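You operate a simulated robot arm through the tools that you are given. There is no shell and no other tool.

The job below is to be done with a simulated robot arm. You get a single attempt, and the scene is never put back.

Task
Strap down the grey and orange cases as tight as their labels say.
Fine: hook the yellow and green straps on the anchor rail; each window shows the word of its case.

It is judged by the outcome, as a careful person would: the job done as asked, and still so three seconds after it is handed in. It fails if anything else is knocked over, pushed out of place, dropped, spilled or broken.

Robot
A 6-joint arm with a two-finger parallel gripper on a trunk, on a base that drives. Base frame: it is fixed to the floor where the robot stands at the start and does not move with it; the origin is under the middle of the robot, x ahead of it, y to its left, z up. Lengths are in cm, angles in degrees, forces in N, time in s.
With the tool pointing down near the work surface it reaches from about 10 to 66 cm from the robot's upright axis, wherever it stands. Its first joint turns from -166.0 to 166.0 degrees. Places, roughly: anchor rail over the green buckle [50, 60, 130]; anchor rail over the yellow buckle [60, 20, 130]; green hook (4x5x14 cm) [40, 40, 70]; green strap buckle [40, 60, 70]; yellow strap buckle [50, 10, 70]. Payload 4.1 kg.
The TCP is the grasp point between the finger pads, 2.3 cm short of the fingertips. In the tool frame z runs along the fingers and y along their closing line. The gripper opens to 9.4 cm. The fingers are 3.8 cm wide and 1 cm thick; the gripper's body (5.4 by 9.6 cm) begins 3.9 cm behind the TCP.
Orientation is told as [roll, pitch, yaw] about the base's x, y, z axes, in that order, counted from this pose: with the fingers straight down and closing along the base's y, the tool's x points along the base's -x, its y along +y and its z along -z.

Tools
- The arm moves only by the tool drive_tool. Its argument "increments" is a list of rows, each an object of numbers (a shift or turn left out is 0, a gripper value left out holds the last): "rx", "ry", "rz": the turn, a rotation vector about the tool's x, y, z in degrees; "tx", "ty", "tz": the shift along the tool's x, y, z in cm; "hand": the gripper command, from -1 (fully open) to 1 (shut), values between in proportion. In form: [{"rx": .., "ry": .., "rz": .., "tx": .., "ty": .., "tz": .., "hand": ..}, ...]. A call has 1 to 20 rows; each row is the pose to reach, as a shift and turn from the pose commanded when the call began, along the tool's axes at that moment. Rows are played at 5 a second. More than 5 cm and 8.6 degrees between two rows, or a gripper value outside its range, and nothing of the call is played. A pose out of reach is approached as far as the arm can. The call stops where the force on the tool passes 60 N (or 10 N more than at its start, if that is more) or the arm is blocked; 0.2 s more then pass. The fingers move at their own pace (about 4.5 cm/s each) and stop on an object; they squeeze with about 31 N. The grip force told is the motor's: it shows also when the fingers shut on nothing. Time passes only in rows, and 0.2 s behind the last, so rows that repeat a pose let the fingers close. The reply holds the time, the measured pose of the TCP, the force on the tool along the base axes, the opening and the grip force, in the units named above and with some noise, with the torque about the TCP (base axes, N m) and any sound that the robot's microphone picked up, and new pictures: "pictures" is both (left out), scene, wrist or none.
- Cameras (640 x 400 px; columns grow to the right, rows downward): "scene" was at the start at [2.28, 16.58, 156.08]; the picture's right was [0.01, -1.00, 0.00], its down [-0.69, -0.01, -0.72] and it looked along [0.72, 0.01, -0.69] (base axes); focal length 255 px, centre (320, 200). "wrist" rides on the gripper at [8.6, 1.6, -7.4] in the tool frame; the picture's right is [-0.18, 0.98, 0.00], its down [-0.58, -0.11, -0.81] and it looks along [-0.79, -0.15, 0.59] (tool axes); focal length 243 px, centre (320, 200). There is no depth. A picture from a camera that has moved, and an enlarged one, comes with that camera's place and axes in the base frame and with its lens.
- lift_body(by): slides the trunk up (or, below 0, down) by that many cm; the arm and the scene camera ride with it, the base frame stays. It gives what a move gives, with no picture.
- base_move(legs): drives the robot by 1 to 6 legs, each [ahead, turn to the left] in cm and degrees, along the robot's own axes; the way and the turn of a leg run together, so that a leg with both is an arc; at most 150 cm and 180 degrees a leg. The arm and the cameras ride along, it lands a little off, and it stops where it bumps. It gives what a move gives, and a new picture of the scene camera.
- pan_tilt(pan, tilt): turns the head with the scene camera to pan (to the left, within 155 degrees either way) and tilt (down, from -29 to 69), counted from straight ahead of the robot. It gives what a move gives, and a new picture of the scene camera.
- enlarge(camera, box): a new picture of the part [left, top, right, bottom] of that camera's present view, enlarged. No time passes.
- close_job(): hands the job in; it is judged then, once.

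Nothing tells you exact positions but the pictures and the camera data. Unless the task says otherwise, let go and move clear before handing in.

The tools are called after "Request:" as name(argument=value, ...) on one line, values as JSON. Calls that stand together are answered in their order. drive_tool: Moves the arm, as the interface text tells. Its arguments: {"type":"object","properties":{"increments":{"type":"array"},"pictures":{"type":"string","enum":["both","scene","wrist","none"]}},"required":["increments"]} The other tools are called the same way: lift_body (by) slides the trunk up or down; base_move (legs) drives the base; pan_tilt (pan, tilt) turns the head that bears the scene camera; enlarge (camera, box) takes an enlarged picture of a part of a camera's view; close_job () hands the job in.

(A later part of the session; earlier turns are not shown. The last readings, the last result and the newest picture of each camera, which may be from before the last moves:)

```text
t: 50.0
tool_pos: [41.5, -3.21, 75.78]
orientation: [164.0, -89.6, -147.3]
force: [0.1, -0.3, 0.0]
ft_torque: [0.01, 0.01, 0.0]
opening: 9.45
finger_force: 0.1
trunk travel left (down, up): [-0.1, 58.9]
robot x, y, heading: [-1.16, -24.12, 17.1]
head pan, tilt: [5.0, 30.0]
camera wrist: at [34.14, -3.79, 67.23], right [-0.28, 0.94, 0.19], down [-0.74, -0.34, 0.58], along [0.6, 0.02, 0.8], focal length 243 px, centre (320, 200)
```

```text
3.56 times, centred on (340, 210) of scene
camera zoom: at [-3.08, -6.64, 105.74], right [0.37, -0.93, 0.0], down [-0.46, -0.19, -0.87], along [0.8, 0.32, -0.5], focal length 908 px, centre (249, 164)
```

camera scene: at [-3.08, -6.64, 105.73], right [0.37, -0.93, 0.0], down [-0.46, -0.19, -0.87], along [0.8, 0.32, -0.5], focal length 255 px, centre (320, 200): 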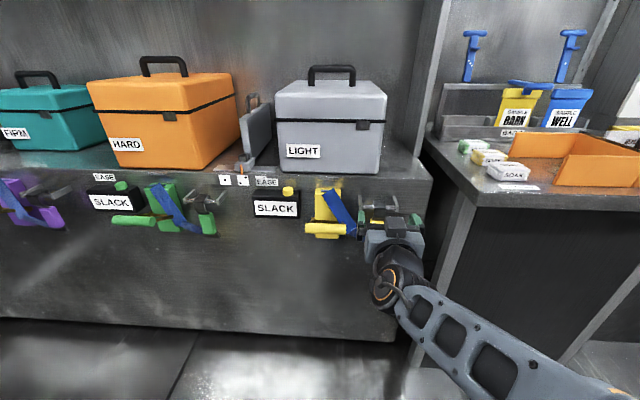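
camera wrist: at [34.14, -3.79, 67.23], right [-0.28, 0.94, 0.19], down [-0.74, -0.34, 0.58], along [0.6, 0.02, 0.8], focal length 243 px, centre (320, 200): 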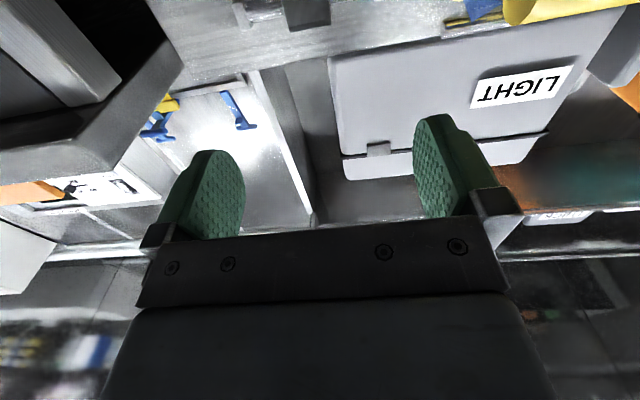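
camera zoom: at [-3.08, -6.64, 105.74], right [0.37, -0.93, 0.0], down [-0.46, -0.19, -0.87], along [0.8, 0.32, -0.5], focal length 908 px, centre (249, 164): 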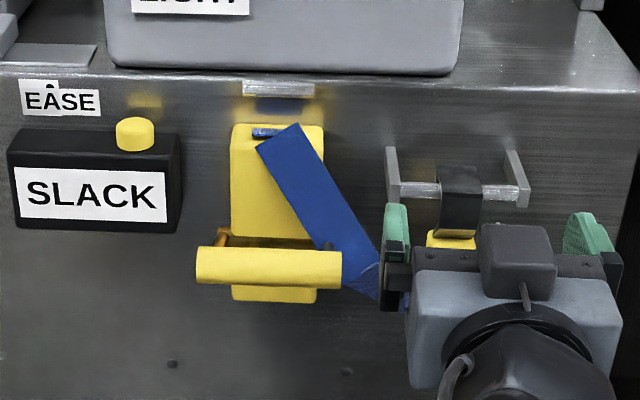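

Triangulated: the yellow hook's jaw is at n≈49, l≈-16.1, top z≈75, its block z≈62–69.5; the crank bar is at (n 42, l -3.3, z 71). My TCP is at n 38.5, l -15.9; I'll go down 9 cm then check with the wrist camera.

Request:
drive_tool(increments=[{"tx": 3, "rx": -0.5}, {"tx": 6, "rx": -1}, {"tx": 9, "rx": -1}, {"tx": 9, "tz": 2, "rx": -1}])

Request:
enlarge(camera="scene", box=[300, 160, 460, 270])

```text
t: 51.0
tool_pos: [43.52, -2.71, 66.72]
orientation: [160.1, -89.6, -142.5]
force: [0.0, 0.0, 0.0]
ft_torque: [-0.01, 0.04, 0.02]
opening: 9.39
finger_force: 0.1
trunk travel left (down, up): [-0.1, 58.9]
robot x, y, heading: [-0.68, -24.39, 17.2]
head pan, tilt: [5.0, 30.0]
camera scene: at [-3.09, -6.65, 105.74], right [0.37, -0.93, 0.0], down [-0.46, -0.19, -0.87], along [0.8, 0.32, -0.5], focal length 255 px, centre (320, 200)
camera wrist: at [36.16, -3.31, 58.21], right [-0.3, 0.94, 0.19], down [-0.74, -0.35, 0.57], along [0.6, 0.03, 0.8], focal length 243 px, centre (320, 200)
```

scene: 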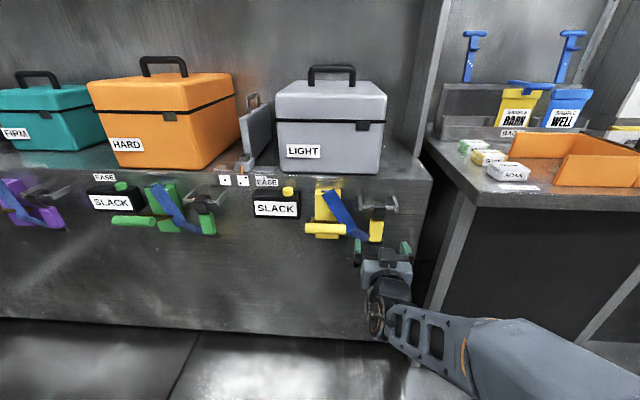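
wrist: 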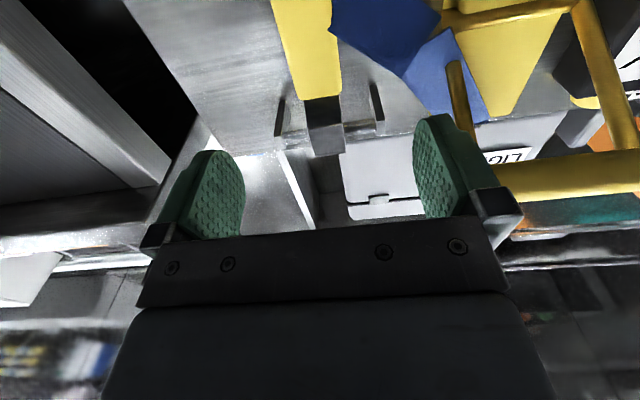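

```text
3.64 times, centred on (380, 215) of scene
camera zoom: at [-3.09, -6.65, 105.74], right [0.37, -0.93, 0.0], down [-0.46, -0.19, -0.87], along [0.8, 0.32, -0.5], focal length 928 px, centre (102, 146)
```

zoom: 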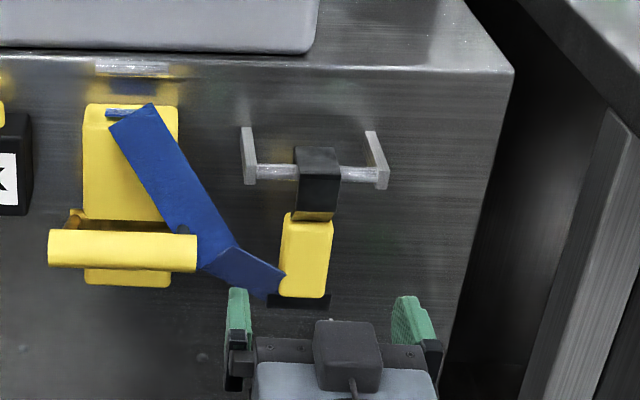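

Aligned laterally; the block spans z≈63–70 and my TCP is at z 66.7. Moving forward around the block.

Request:
drive_tool(increments=[{"tz": 2}, {"tz": 4}, {"tz": 6}])

Request:
enlarge(camera="scene", box=[300, 160, 460, 270])

```text
t: 51.8
tool_pos: [49.2, -0.85, 66.97]
orientation: [162.1, -89.6, -144.5]
force: [-0.7, 0.6, -0.5]
ft_torque: [-0.02, 0.03, -0.02]
opening: 9.39
finger_force: 0.1
trunk travel left (down, up): [-0.1, 58.9]
robot x, y, heading: [-0.68, -23.83, 17.0]
head pan, tilt: [5.0, 30.0]
camera scene: at [-3.09, -6.65, 105.74], right [0.37, -0.93, 0.0], down [-0.46, -0.19, -0.87], along [0.8, 0.32, -0.5], focal length 255 px, centre (320, 200)
camera wrist: at [41.88, -1.49, 58.25], right [-0.3, 0.94, 0.19], down [-0.74, -0.35, 0.58], along [0.6, 0.04, 0.8], focal length 243 px, centre (320, 200)
```

scene: 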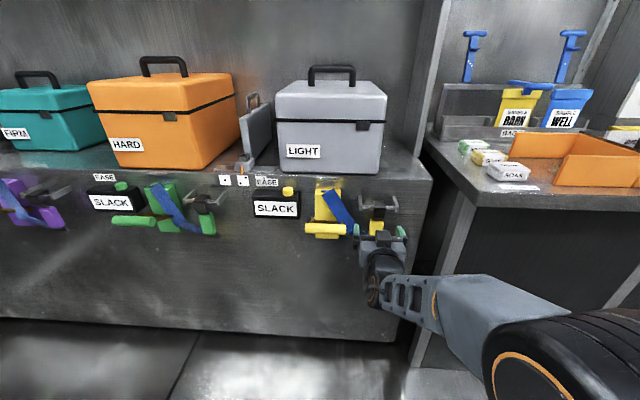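
wrist: 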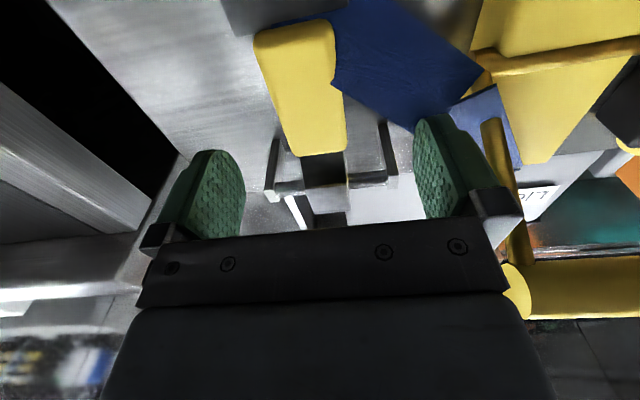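

```text
3.64 times, centred on (380, 215) of scene
camera zoom: at [-3.09, -6.65, 105.74], right [0.37, -0.93, 0.0], down [-0.46, -0.19, -0.87], along [0.8, 0.32, -0.5], focal length 928 px, centre (102, 146)
```

zoom: 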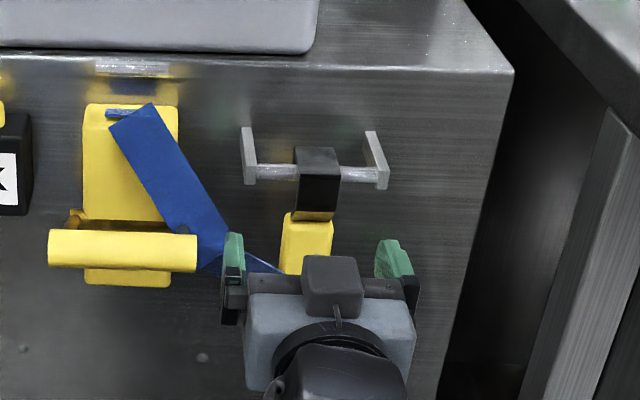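

Combining views, the block is about 3 cm wide with its front at n≈50, z≈62–68.5. I'll narrow the fingers and move forward to straddle its upper part, above the strap attachment.

Request:
drive_tool(increments=[{"hand": -0.25}, {"hand": -0.25, "tz": 1}, {"tz": 2.5}, {"tz": 4}, {"tz": 5}])

Request:
enlarge(camera="scene", box=[300, 160, 460, 270])

Request:
enlarge(camera="wrist", box=[180, 0, 500, 240])

```text
t: 53.0
tool_pos: [54.08, 0.77, 67.0]
orientation: [165.3, -89.6, -147.7]
force: [-0.2, 0.1, -0.1]
ft_torque: [0.0, -0.02, 0.01]
opening: 5.88
finger_force: 0.2
trunk travel left (down, up): [-0.1, 58.9]
robot x, y, heading: [-0.82, -24.03, 17.3]
head pan, tilt: [5.0, 30.0]
camera scene: at [-3.09, -6.64, 105.74], right [0.37, -0.93, 0.0], down [-0.46, -0.19, -0.87], along [0.8, 0.32, -0.5], focal length 255 px, centre (320, 200)
camera wrist: at [46.59, 0.09, 58.37], right [-0.3, 0.94, 0.19], down [-0.74, -0.35, 0.58], along [0.6, 0.03, 0.8], focal length 243 px, centre (320, 200)
```

scene: 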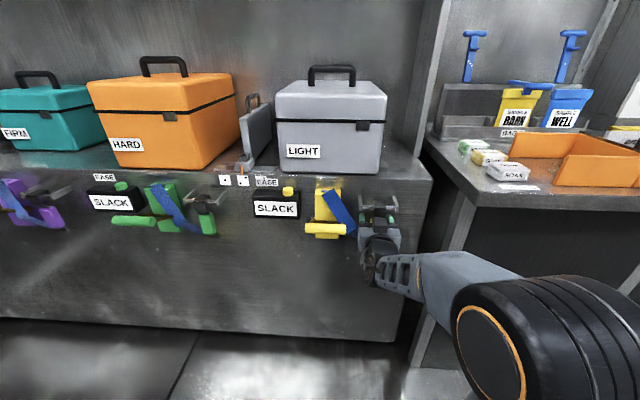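
wrist: 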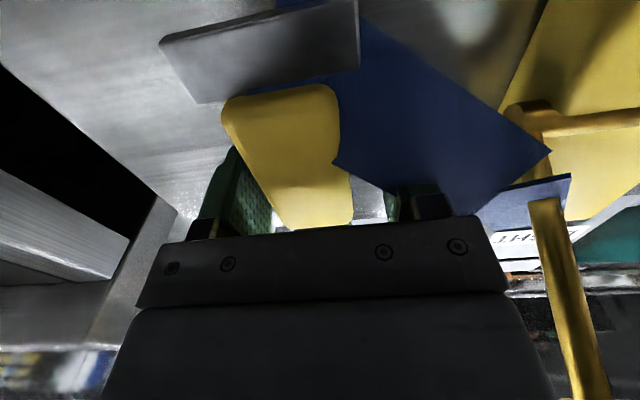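

```text
3.64 times, centred on (380, 215) of scene
camera zoom: at [-3.09, -6.64, 105.74], right [0.37, -0.93, 0.0], down [-0.46, -0.19, -0.87], along [0.8, 0.32, -0.5], focal length 928 px, centre (102, 146)
```

zoom: 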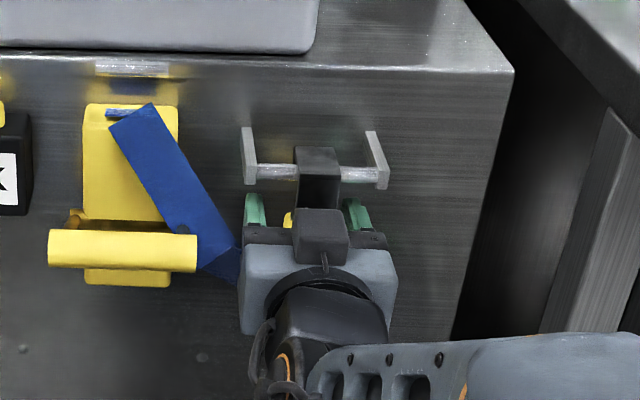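

```text
1.67 times, centred on (340, 120) of wrist
camera zoom: at [46.59, 0.09, 58.37], right [-0.3, 0.94, 0.19], down [-0.74, -0.35, 0.58], along [0.6, 0.03, 0.8], focal length 404 px, centre (287, 333)
```

zoom: 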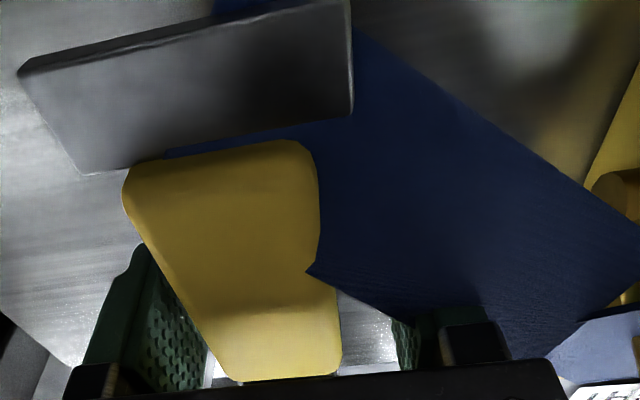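

The block is between the fingers. Closing.

Request:
drive_tool(increments=[{"hand": 1}, {"hand": 1}, {"hand": 1}, {"hand": 1}, {"hand": 1}], pictures="wrist")

```text
t: 54.2
tool_pos: [54.03, 0.9, 67.0]
orientation: [163.9, -89.5, -146.3]
force: [1.0, 0.2, 1.1]
ft_torque: [-0.03, 0.04, 0.0]
opening: 3.38
finger_force: 31.1
trunk travel left (down, up): [-0.1, 58.9]
robot x, y, heading: [-0.82, -23.83, 17.3]
head pan, tilt: [5.0, 30.0]
camera wrist: at [46.58, 0.09, 58.37], right [-0.3, 0.94, 0.19], down [-0.74, -0.35, 0.58], along [0.6, 0.03, 0.8], focal length 243 px, centre (320, 200)
```

wrist: 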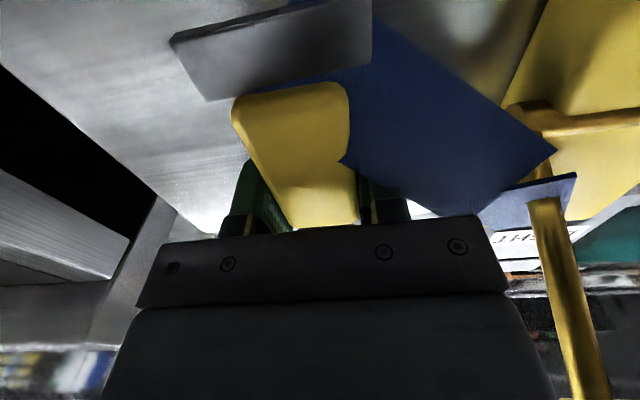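

Gripped (3.4 cm). Lifting the hook straight up off its bar.

Request:
drive_tool(increments=[{"tx": -1}, {"tx": -2}, {"tx": -3}, {"tx": -4.5}, {"tx": -6}, {"tx": -7.5}, {"tx": -9}])

Request:
enlarge(camera="scene", box=[300, 140, 460, 250])

```text
t: 55.2
tool_pos: [53.75, 0.65, 69.39]
orientation: [-1.4, -87.7, 19.1]
force: [-5.2, -2.6, -10.9]
ft_torque: [0.22, -0.1, -0.07]
opening: 3.39
finger_force: 31.2
trunk travel left (down, up): [-0.1, 58.9]
robot x, y, heading: [-0.55, -24.16, 17.0]
head pan, tilt: [5.0, 30.0]
stopped in row 5: the force on the tool passed its limit at 68 N (the readings are from after the stop); the commanded pose is now the measured one
camera scene: at [-3.07, -6.63, 105.76], right [0.37, -0.93, 0.0], down [-0.46, -0.19, -0.87], along [0.8, 0.32, -0.5], focal length 255 px, centre (320, 200)
camera wrist: at [46.0, -0.23, 61.11], right [-0.29, 0.94, 0.18], down [-0.71, -0.34, 0.61], along [0.64, 0.05, 0.77], focal length 243 px, centre (320, 200)
```

scene: 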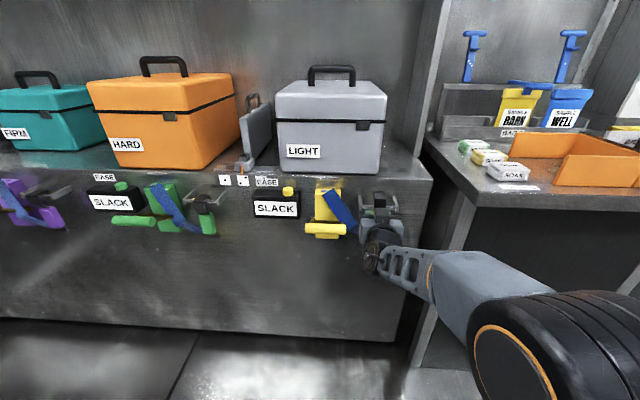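
wrist: 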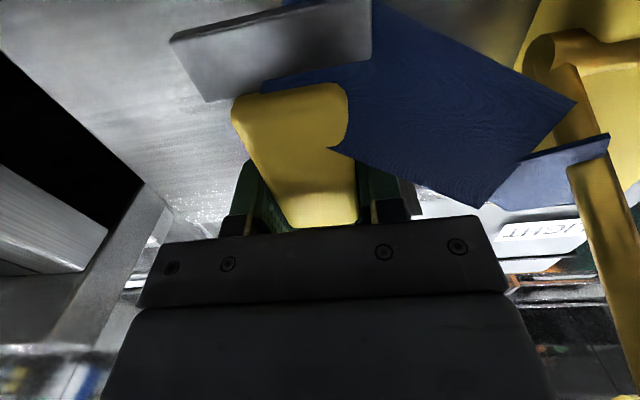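

```text
3.64 times, centred on (380, 195) of scene
camera zoom: at [-3.07, -6.63, 105.76], right [0.37, -0.93, 0.0], down [-0.46, -0.19, -0.87], along [0.8, 0.32, -0.5], focal length 928 px, centre (102, 218)
```

zoom: 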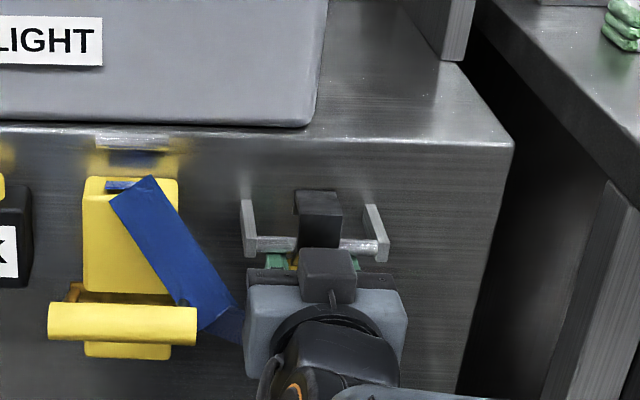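

The fingers caught under the bar: they reach beneath it, so lift is limited to about 3 cm. I'll lower the hook back, release, and re-grip at the bottom of the block, which gives ~7 cm of lift before pulling it off.

Request:
drive_tool(increments=[{"tx": 0.8, "ry": -0.8}, {"tx": 1.6, "ry": -1.6}, {"tx": 2.3, "ry": -2.3}], pictures="none")

Request:
enlarge(camera="scene", box=[300, 140, 460, 250])

```text
t: 56.0
tool_pos: [53.72, 0.61, 67.51]
orientation: [-174.7, -89.6, -167.8]
force: [0.2, -0.2, -2.7]
ft_torque: [0.01, -0.01, -0.02]
opening: 3.37
finger_force: 31.3
trunk travel left (down, up): [-0.1, 58.9]
robot x, y, heading: [-0.94, -23.73, 16.9]
head pan, tilt: [5.0, 30.0]
```

```text
3.64 times, centred on (380, 195) of scene
camera zoom: at [-3.09, -6.64, 105.74], right [0.37, -0.93, 0.0], down [-0.46, -0.19, -0.87], along [0.8, 0.32, -0.5], focal length 928 px, centre (102, 218)
```

zoom: 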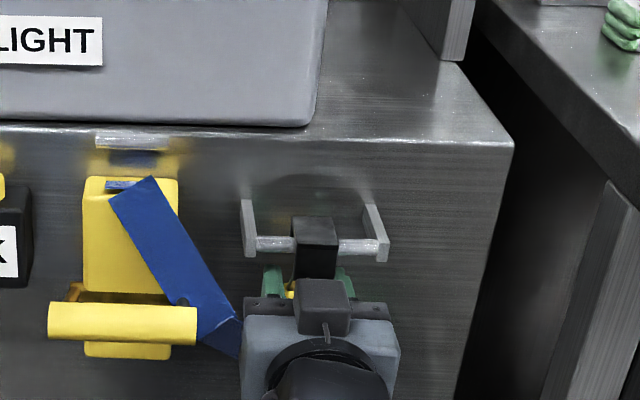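

Request:
drive_tool(increments=[{"tx": 0.5}, {"tx": 0.5, "hand": 0.5}, {"tx": 0.5, "hand": -0.1}, {"tx": 0.5, "hand": -0.25}, {"tx": 0.5, "hand": -0.25}])

Request:
enlarge(camera="scene", box=[300, 140, 460, 250])

```text
t: 57.2
tool_pos: [53.64, 0.52, 66.91]
orientation: [-175.2, -89.6, -167.2]
force: [0.1, 0.1, 0.1]
ft_torque: [-0.01, -0.01, 0.02]
opening: 5.89
finger_force: 0.0
trunk travel left (down, up): [-0.1, 58.9]
robot x, y, heading: [-0.69, -24.16, 16.9]
head pan, tilt: [5.0, 30.0]
camera scene: at [-3.11, -6.65, 105.74], right [0.37, -0.93, 0.0], down [-0.46, -0.19, -0.87], along [0.8, 0.32, -0.5], focal length 255 px, centre (320, 200)
camera wrist: at [46.3, -0.04, 58.26], right [-0.3, 0.94, 0.18], down [-0.74, -0.35, 0.58], along [0.6, 0.04, 0.8], focal length 243 px, centre (320, 200)
```

scene: 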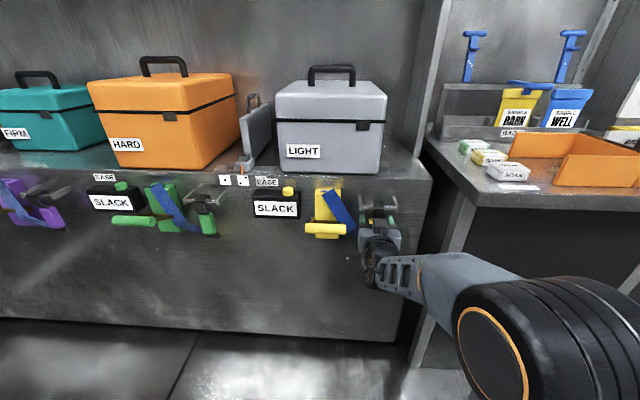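
wrist: 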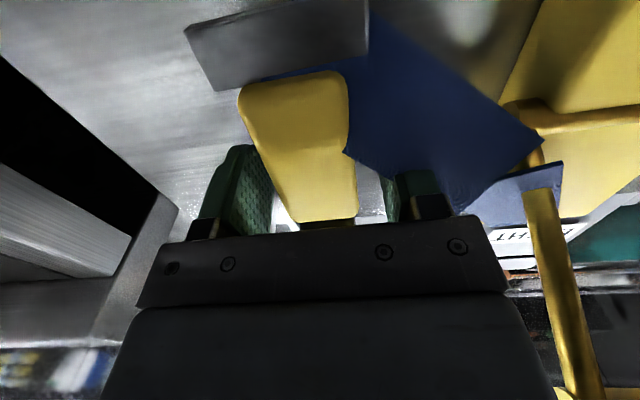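

```text
3.64 times, centred on (380, 195) of scene
camera zoom: at [-3.11, -6.65, 105.74], right [0.37, -0.93, 0.0], down [-0.46, -0.19, -0.87], along [0.8, 0.32, -0.5], focal length 928 px, centre (102, 218)
```

zoom: 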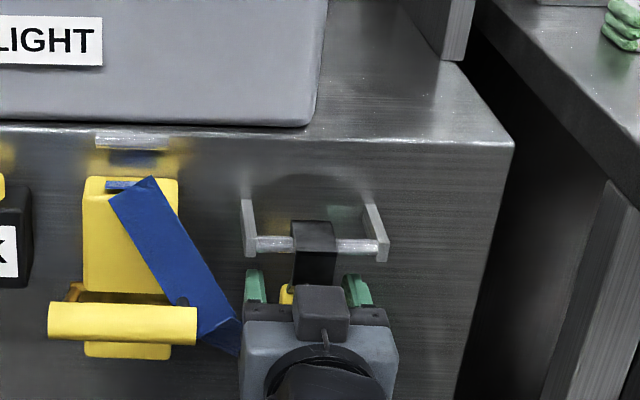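

Hook is back resting on its bar. Sliding the open fingers down to the bottom of the block.

Request:
drive_tool(increments=[{"tx": 1}, {"tx": 2}, {"tx": 3}], pictures="wrist")

```text
t: 58.0
tool_pos: [53.56, 0.93, 63.94]
orientation: [-177.7, -89.6, -164.8]
force: [-0.2, -0.1, 1.2]
ft_torque: [0.04, -0.01, 0.01]
opening: 5.87
finger_force: 0.0
out of reach, approached as far as the arm can: row 2, 3
trunk travel left (down, up): [-0.1, 58.9]
robot x, y, heading: [-1.23, -24.22, 17.0]
head pan, tilt: [5.0, 30.0]
camera wrist: at [46.14, 0.38, 55.29], right [-0.29, 0.94, 0.18], down [-0.74, -0.35, 0.58], along [0.6, 0.03, 0.8], focal length 243 px, centre (320, 200)
```

wrist: 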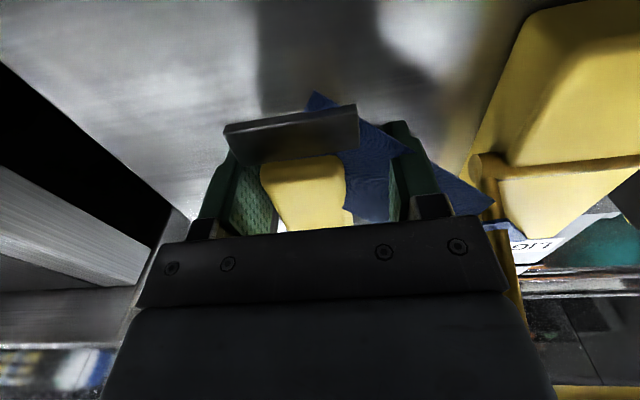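

Request:
drive_tool(increments=[{"hand": 1}, {"hand": 1}, {"hand": 1}, {"hand": 1}, {"hand": 1}], pictures="wrist")

```text
t: 59.2
tool_pos: [53.52, 0.95, 63.9]
orientation: [-174.7, -89.6, -168.0]
force: [-0.7, -1.2, 0.3]
ft_torque: [0.03, 0.01, 0.0]
opening: 3.37
finger_force: 30.9
trunk travel left (down, up): [-0.1, 58.9]
robot x, y, heading: [-0.98, -24.05, 17.0]
head pan, tilt: [5.0, 30.0]
camera wrist: at [46.15, 0.37, 55.3], right [-0.29, 0.94, 0.18], down [-0.74, -0.35, 0.58], along [0.6, 0.03, 0.8], focal length 243 px, centre (320, 200)
```

wrist: 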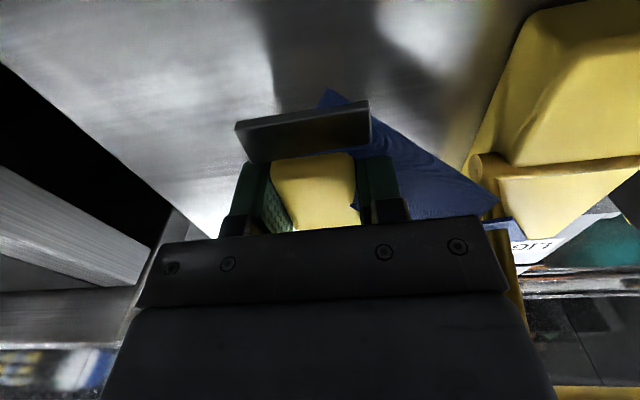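

Request:
drive_tool(increments=[{"tx": -1}, {"tx": -2}, {"tx": -3}, {"tx": -4}, {"tx": -5}])

Request:
enlarge(camera="scene", box=[300, 140, 460, 250])

```text
t: 60.4
tool_pos: [53.62, 1.03, 68.53]
orientation: [-113.1, -89.9, 130.8]
force: [-1.7, -0.7, -24.9]
ft_torque: [0.21, -0.12, 0.07]
opening: 3.36
finger_force: 30.9
trunk travel left (down, up): [-0.1, 58.9]
robot x, y, heading: [-1.02, -24.01, 16.7]
head pan, tilt: [5.0, 30.0]
camera scene: at [-2.96, -6.58, 105.71], right [0.37, -0.93, 0.0], down [-0.47, -0.19, -0.87], along [0.8, 0.32, -0.5], focal length 255 px, centre (320, 200)
camera wrist: at [46.15, 0.33, 60.02], right [-0.3, 0.94, 0.18], down [-0.73, -0.35, 0.58], along [0.61, 0.04, 0.79], focal length 243 px, centre (320, 200)
```

scene: 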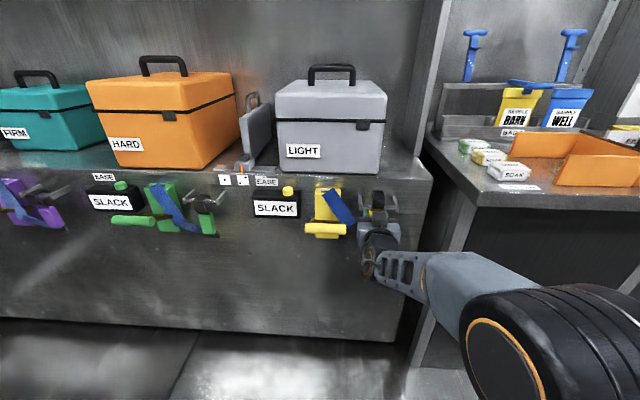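
wrist: 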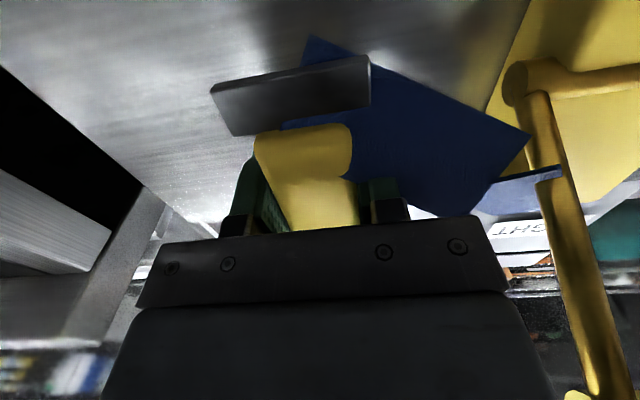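

```text
3.64 times, centred on (380, 195) of scene
camera zoom: at [-2.96, -6.58, 105.71], right [0.37, -0.93, 0.0], down [-0.47, -0.19, -0.87], along [0.8, 0.32, -0.5], focal length 928 px, centre (102, 218)
```

zoom: 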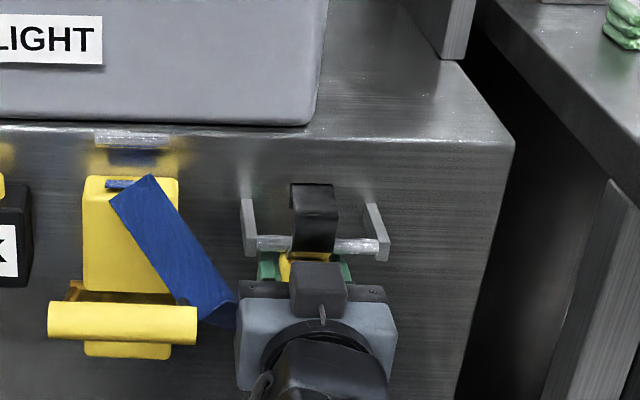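

The hook's block itself now touches the bar underside: its mouth is open at the back, so it should come off by pulling toward me at this raised height. I'll ease down slightly and pull back gently.

Request:
drive_tool(increments=[{"tx": 0.4}, {"tx": 0.4, "tz": -0.5}, {"tx": 0.4, "tz": -1}, {"tx": 0.4, "tz": -1.5}, {"tx": 0.4, "tz": -2}])

Request:
enlarge(camera="scene", box=[300, 140, 460, 250])

```text
t: 61.6
tool_pos: [51.49, 0.52, 68.64]
orientation: [-177.7, -89.4, -164.4]
force: [-0.3, 0.5, -2.9]
ft_torque: [0.01, 0.02, -0.02]
opening: 3.37
finger_force: 31.0
trunk travel left (down, up): [-0.1, 58.9]
robot x, y, heading: [-0.55, -24.32, 17.1]
head pan, tilt: [5.0, 30.0]
camera scene: at [-3.1, -6.64, 105.74], right [0.37, -0.93, 0.0], down [-0.46, -0.19, -0.87], along [0.8, 0.32, -0.5], focal length 255 px, centre (320, 200)
camera wrist: at [44.23, -0.21, 59.98], right [-0.3, 0.94, 0.18], down [-0.74, -0.35, 0.57], along [0.6, 0.04, 0.8], focal length 243 px, centre (320, 200)
```

scene: 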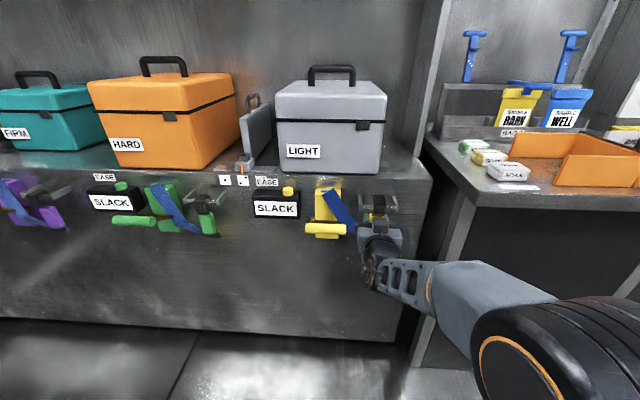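
wrist: 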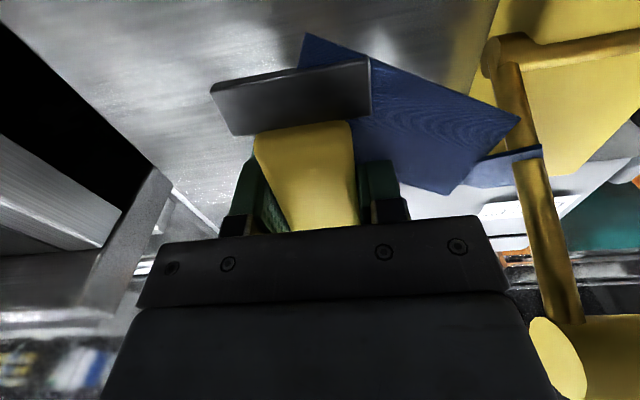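

```text
3.64 times, centred on (380, 195) of scene
camera zoom: at [-3.1, -6.64, 105.74], right [0.37, -0.93, 0.0], down [-0.46, -0.19, -0.87], along [0.8, 0.32, -0.5], focal length 928 px, centre (102, 218)
```

zoom: 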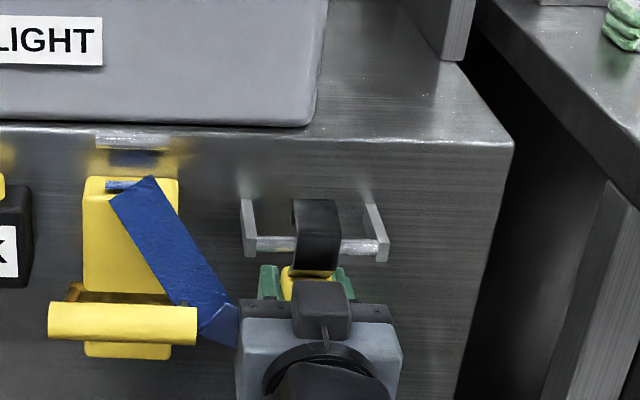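

It moves freely. Continuing to pull it clear.

Request:
drive_tool(increments=[{"tz": -1}, {"tz": -2}, {"tz": -3}, {"tz": -4.5}, {"tz": -6}, {"tz": -7}])

Request:
enlarge(camera="scene", box=[300, 140, 460, 250])

```text
t: 63.0
tool_pos: [44.75, -1.69, 68.52]
orientation: [-176.7, -89.5, -165.5]
force: [0.4, 0.3, -2.2]
ft_torque: [-0.01, -0.05, 0.02]
opening: 3.38
finger_force: 30.8
trunk travel left (down, up): [-0.1, 58.9]
robot x, y, heading: [-0.95, -23.96, 17.2]
head pan, tilt: [5.0, 30.0]
camera scene: at [-3.09, -6.64, 105.74], right [0.37, -0.93, 0.0], down [-0.46, -0.19, -0.87], along [0.8, 0.32, -0.5], focal length 255 px, centre (320, 200)
camera wrist: at [37.51, -2.39, 59.86], right [-0.3, 0.94, 0.18], down [-0.74, -0.35, 0.57], along [0.6, 0.04, 0.8], focal length 243 px, centre (320, 200)
```

scene: 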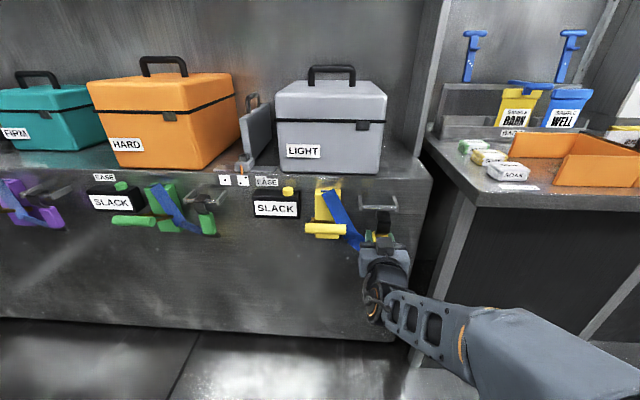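
wrist: 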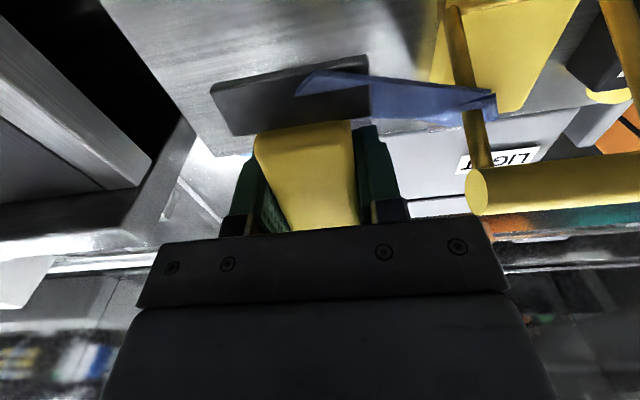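

```text
3.64 times, centred on (380, 195) of scene
camera zoom: at [-3.09, -6.64, 105.74], right [0.37, -0.93, 0.0], down [-0.46, -0.19, -0.87], along [0.8, 0.32, -0.5], focal length 928 px, centre (102, 218)
```

zoom: 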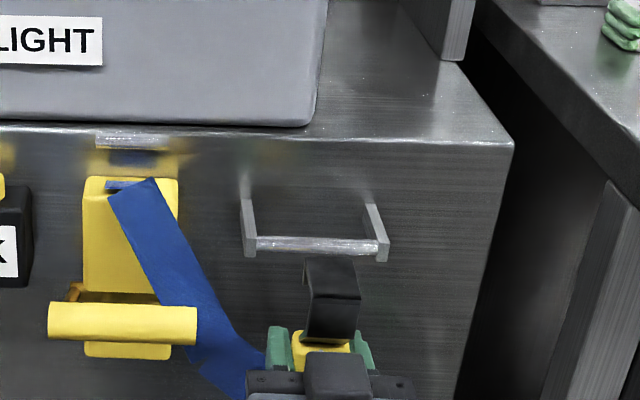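

The hook is free (its C-mouth opens toward the bench). Now I'll raise the trunk with the hook held, watching the strap.

Request:
lift_body(by=25)

Request:
drive_tool(increments=[{"tz": 0}])

```text
t: 65.6
tool_pos: [44.89, -1.77, 93.5]
orientation: [-175.6, -89.4, -166.6]
force: [-0.3, 0.4, -3.1]
ft_torque: [-0.02, 0.0, 0.03]
opening: 3.38
finger_force: 31.0
trunk travel left (down, up): [-25.1, 33.9]
robot x, y, heading: [-0.9, -24.34, 16.9]
head pan, tilt: [5.0, 30.0]
```

```text
t: 66.0
tool_pos: [44.93, -1.73, 93.51]
orientation: [-175.7, -89.6, -166.4]
force: [0.3, -0.5, -2.9]
ft_torque: [0.04, 0.01, 0.0]
opening: 3.36
finger_force: 30.6
trunk travel left (down, up): [-25.1, 33.9]
robot x, y, heading: [-1.02, -23.84, 17.0]
head pan, tilt: [5.0, 30.0]
camera scene: at [-3.09, -6.64, 130.73], right [0.37, -0.93, 0.0], down [-0.46, -0.19, -0.87], along [0.8, 0.32, -0.5], focal length 255 px, centre (320, 200)
camera wrist: at [37.52, -2.38, 84.86], right [-0.3, 0.94, 0.18], down [-0.74, -0.35, 0.57], along [0.6, 0.04, 0.8], focal length 243 px, centre (320, 200)
```

scene: 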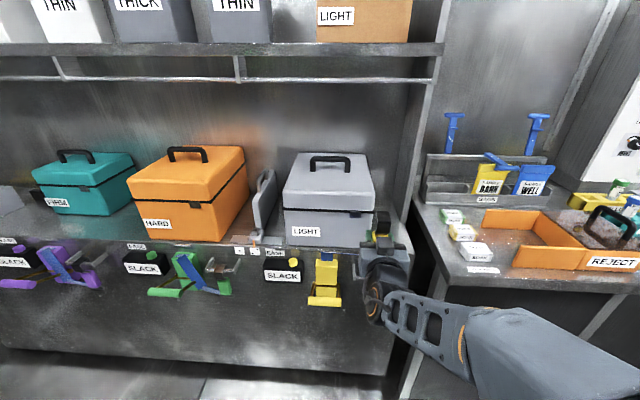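
wrist: 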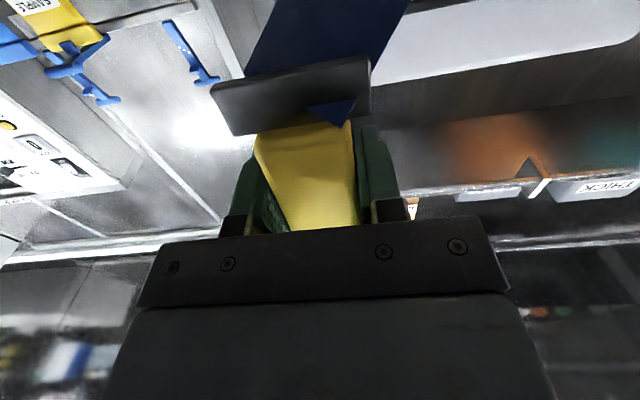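

Request:
enlarge(camera="scene", box=[260, 40, 440, 140])

Request:
lift_body(by=22)

Request:
drive_tool(increments=[{"ty": 2}, {"ty": 4}, {"ty": 6}, {"ty": 8}, {"ty": 10}, {"ty": 12}])

Request:
enlarge(camera="scene", box=[260, 60, 440, 160])

```text
3.56 times, centred on (350, 90) of scene
camera zoom: at [-3.09, -6.64, 130.73], right [0.37, -0.93, 0.0], down [-0.46, -0.19, -0.87], along [0.8, 0.32, -0.5], focal length 908 px, centre (213, 591)
```

zoom: 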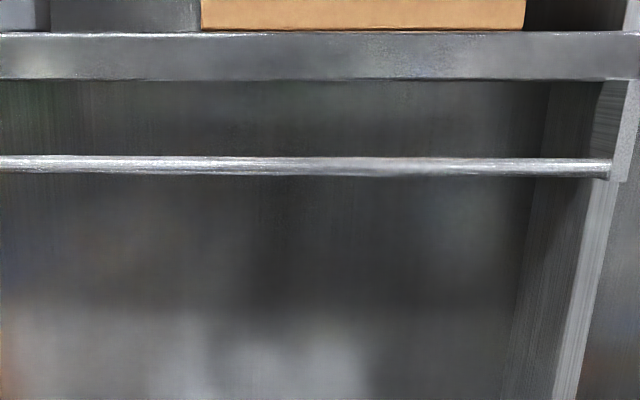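

```text
t: 68.3
tool_pos: [44.84, -1.66, 115.41]
orientation: [-175.3, -89.5, -166.9]
force: [0.6, 0.1, -2.2]
ft_torque: [-0.02, -0.02, 0.0]
opening: 3.4
finger_force: 30.9
trunk travel left (down, up): [-47.1, 11.9]
robot x, y, heading: [-0.83, -24.03, 16.8]
head pan, tilt: [5.0, 30.0]
```

```text
t: 69.7
tool_pos: [41.16, 9.8, 115.6]
orientation: [-173.1, -89.5, -169.1]
force: [1.2, 0.4, -2.0]
ft_torque: [0.02, -0.01, -0.01]
opening: 3.39
finger_force: 31.2
trunk travel left (down, up): [-47.1, 11.9]
robot x, y, heading: [-1.18, -24.41, 17.2]
head pan, tilt: [5.0, 30.0]
camera scene: at [-3.1, -6.61, 152.73], right [0.37, -0.93, 0.0], down [-0.46, -0.19, -0.87], along [0.8, 0.32, -0.5], focal length 255 px, centre (320, 200)
camera wrist: at [33.83, 9.13, 106.9], right [-0.3, 0.94, 0.18], down [-0.74, -0.35, 0.57], along [0.6, 0.04, 0.8], focal length 243 px, centre (320, 200)
```

scene: 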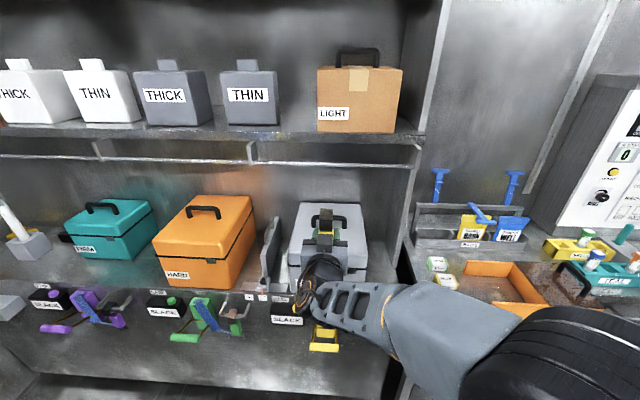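
wrist: 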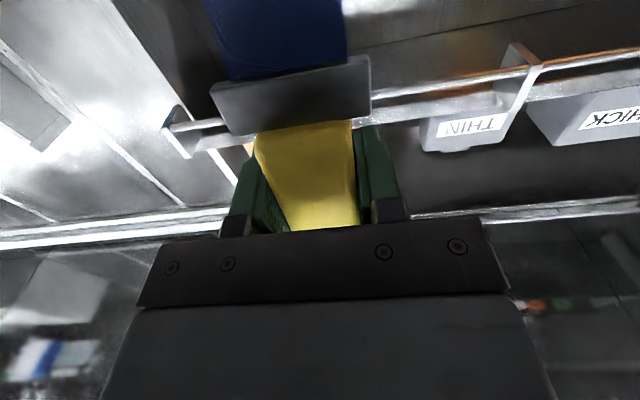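

```text
3.56 times, centred on (350, 110) of scene
camera zoom: at [-3.1, -6.61, 152.73], right [0.37, -0.93, 0.0], down [-0.46, -0.19, -0.87], along [0.8, 0.32, -0.5], focal length 908 px, centre (213, 520)
```

zoom: 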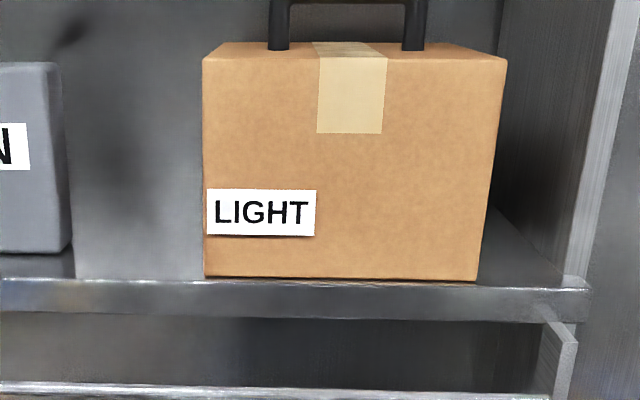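

Request:
enlarge(camera="scene", box=[270, 190, 390, 290])

Request:
enlarge(camera="wrist", box=[140, 20, 560, 240])

```text
4.00 times, centred on (330, 240) of scene
camera zoom: at [-3.1, -6.61, 152.73], right [0.37, -0.93, 0.0], down [-0.46, -0.19, -0.87], along [0.8, 0.32, -0.5], focal length 1021 px, centre (280, 40)
```

zoom: 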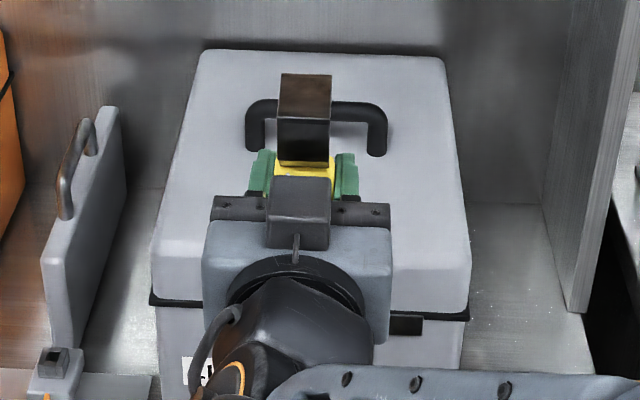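

```text
1.52 times, centred on (350, 130) of wrist
camera zoom: at [33.83, 9.13, 106.9], right [-0.3, 0.94, 0.18], down [-0.74, -0.35, 0.57], along [0.6, 0.04, 0.8], focal length 370 px, centre (274, 307)
```

zoom: 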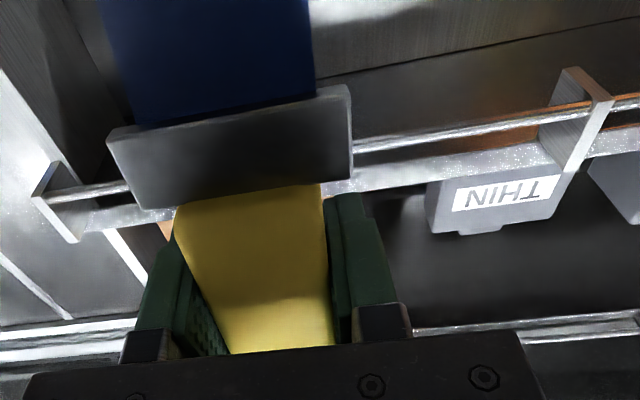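

The rail centre measures about n≈64, z≈124.8; the parking bar about n≈50.2, z≈72.2. So the matching TCP height for slipping the mouth over the rail is ~121. Raising and approaching, stopping short to check.

Request:
lift_body(by=5.4)

Request:
drive_tool(increments=[{"tz": 3}, {"tz": 6}, {"tz": 9}, {"tz": 12}, {"tz": 15}])

Request:
enlarge(camera="scene", box=[270, 120, 390, 220])

Request:
enlarge(camera="wrist", box=[140, 20, 560, 240])

```text
t: 70.7
tool_pos: [41.26, 9.76, 120.9]
orientation: [-174.0, -89.5, -168.1]
force: [0.0, -0.5, -3.1]
ft_torque: [-0.02, -0.03, -0.02]
opening: 3.39
finger_force: 30.5
trunk travel left (down, up): [-52.5, 6.5]
robot x, y, heading: [-1.0, -24.14, 16.7]
head pan, tilt: [5.0, 30.0]
```

```text
t: 71.9
tool_pos: [55.54, 14.46, 120.96]
orientation: [-174.4, -89.4, -167.9]
force: [-0.3, -0.2, -3.1]
ft_torque: [0.03, -0.04, -0.03]
opening: 3.4
finger_force: 31.0
trunk travel left (down, up): [-52.5, 6.5]
robot x, y, heading: [-0.62, -24.1, 16.8]
head pan, tilt: [5.0, 30.0]
camera scene: at [-3.05, -6.6, 158.13], right [0.37, -0.93, 0.0], down [-0.46, -0.19, -0.87], along [0.8, 0.32, -0.5], focal length 255 px, centre (320, 200)
camera wrist: at [48.19, 13.71, 112.41], right [-0.3, 0.94, 0.18], down [-0.74, -0.35, 0.57], along [0.6, 0.04, 0.8], focal length 243 px, centre (320, 200)
```

scene: 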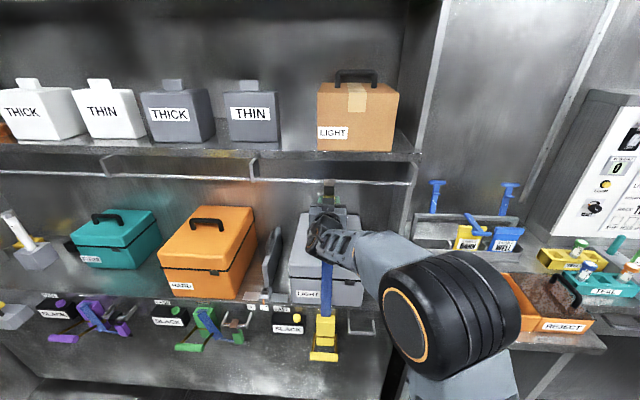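
wrist: 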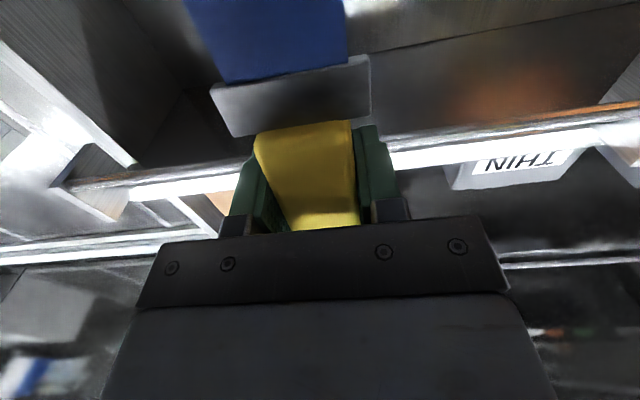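

```text
4.00 times, centred on (330, 170) of scene
camera zoom: at [-3.05, -6.6, 158.13], right [0.37, -0.93, 0.0], down [-0.46, -0.19, -0.87], along [0.8, 0.32, -0.5], focal length 1021 px, centre (280, 320)
```

zoom: 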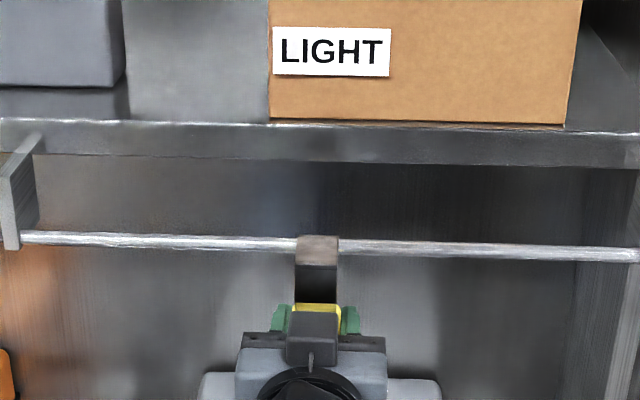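

```text
1.52 times, centred on (350, 130) of wrist
camera zoom: at [48.19, 13.71, 112.41], right [-0.3, 0.94, 0.18], down [-0.74, -0.35, 0.57], along [0.6, 0.04, 0.8], focal length 370 px, centre (274, 307)
```

zoom: 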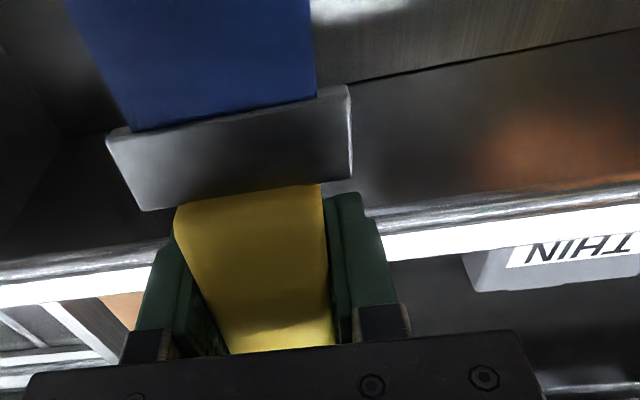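

The jaw's mouth (block top ≈124.0, jaw top ≈127.1) brackets the rail (124.2–125.4). Advancing carefully toward the rail.

Request:
drive_tool(increments=[{"tz": 1.3}, {"tz": 2.6}, {"tz": 3.2}, {"tz": 3.8}, {"tz": 4.4}])

Request:
enlarge(camera="scene", box=[270, 120, 390, 220])

```text
t: 73.1
tool_pos: [59.74, 15.66, 120.98]
orientation: [-175.8, -89.5, -166.5]
force: [0.1, 0.3, -1.7]
ft_torque: [-0.02, -0.01, 0.01]
opening: 3.41
finger_force: 30.9
trunk travel left (down, up): [-52.5, 6.5]
robot x, y, heading: [-0.7, -24.09, 17.2]
head pan, tilt: [5.0, 30.0]
camera scene: at [-3.07, -6.62, 158.13], right [0.37, -0.93, 0.0], down [-0.46, -0.19, -0.87], along [0.8, 0.32, -0.5], focal length 255 px, centre (320, 200)
camera wrist: at [52.34, 15.03, 112.45], right [-0.3, 0.94, 0.18], down [-0.74, -0.35, 0.58], along [0.6, 0.04, 0.8], focal length 243 px, centre (320, 200)
```

scene: 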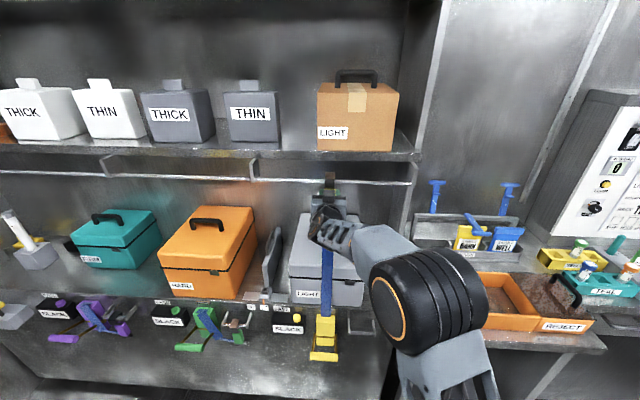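
wrist: 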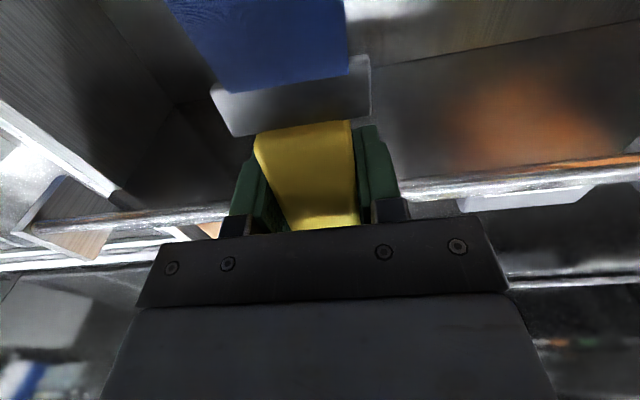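

```text
4.00 times, centred on (330, 170) of scene
camera zoom: at [-3.07, -6.62, 158.13], right [0.37, -0.93, 0.0], down [-0.46, -0.19, -0.87], along [0.8, 0.32, -0.5], focal length 1021 px, centre (280, 320)
```

zoom: 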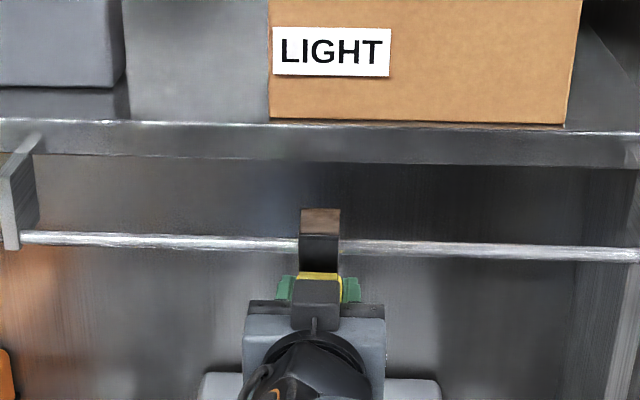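

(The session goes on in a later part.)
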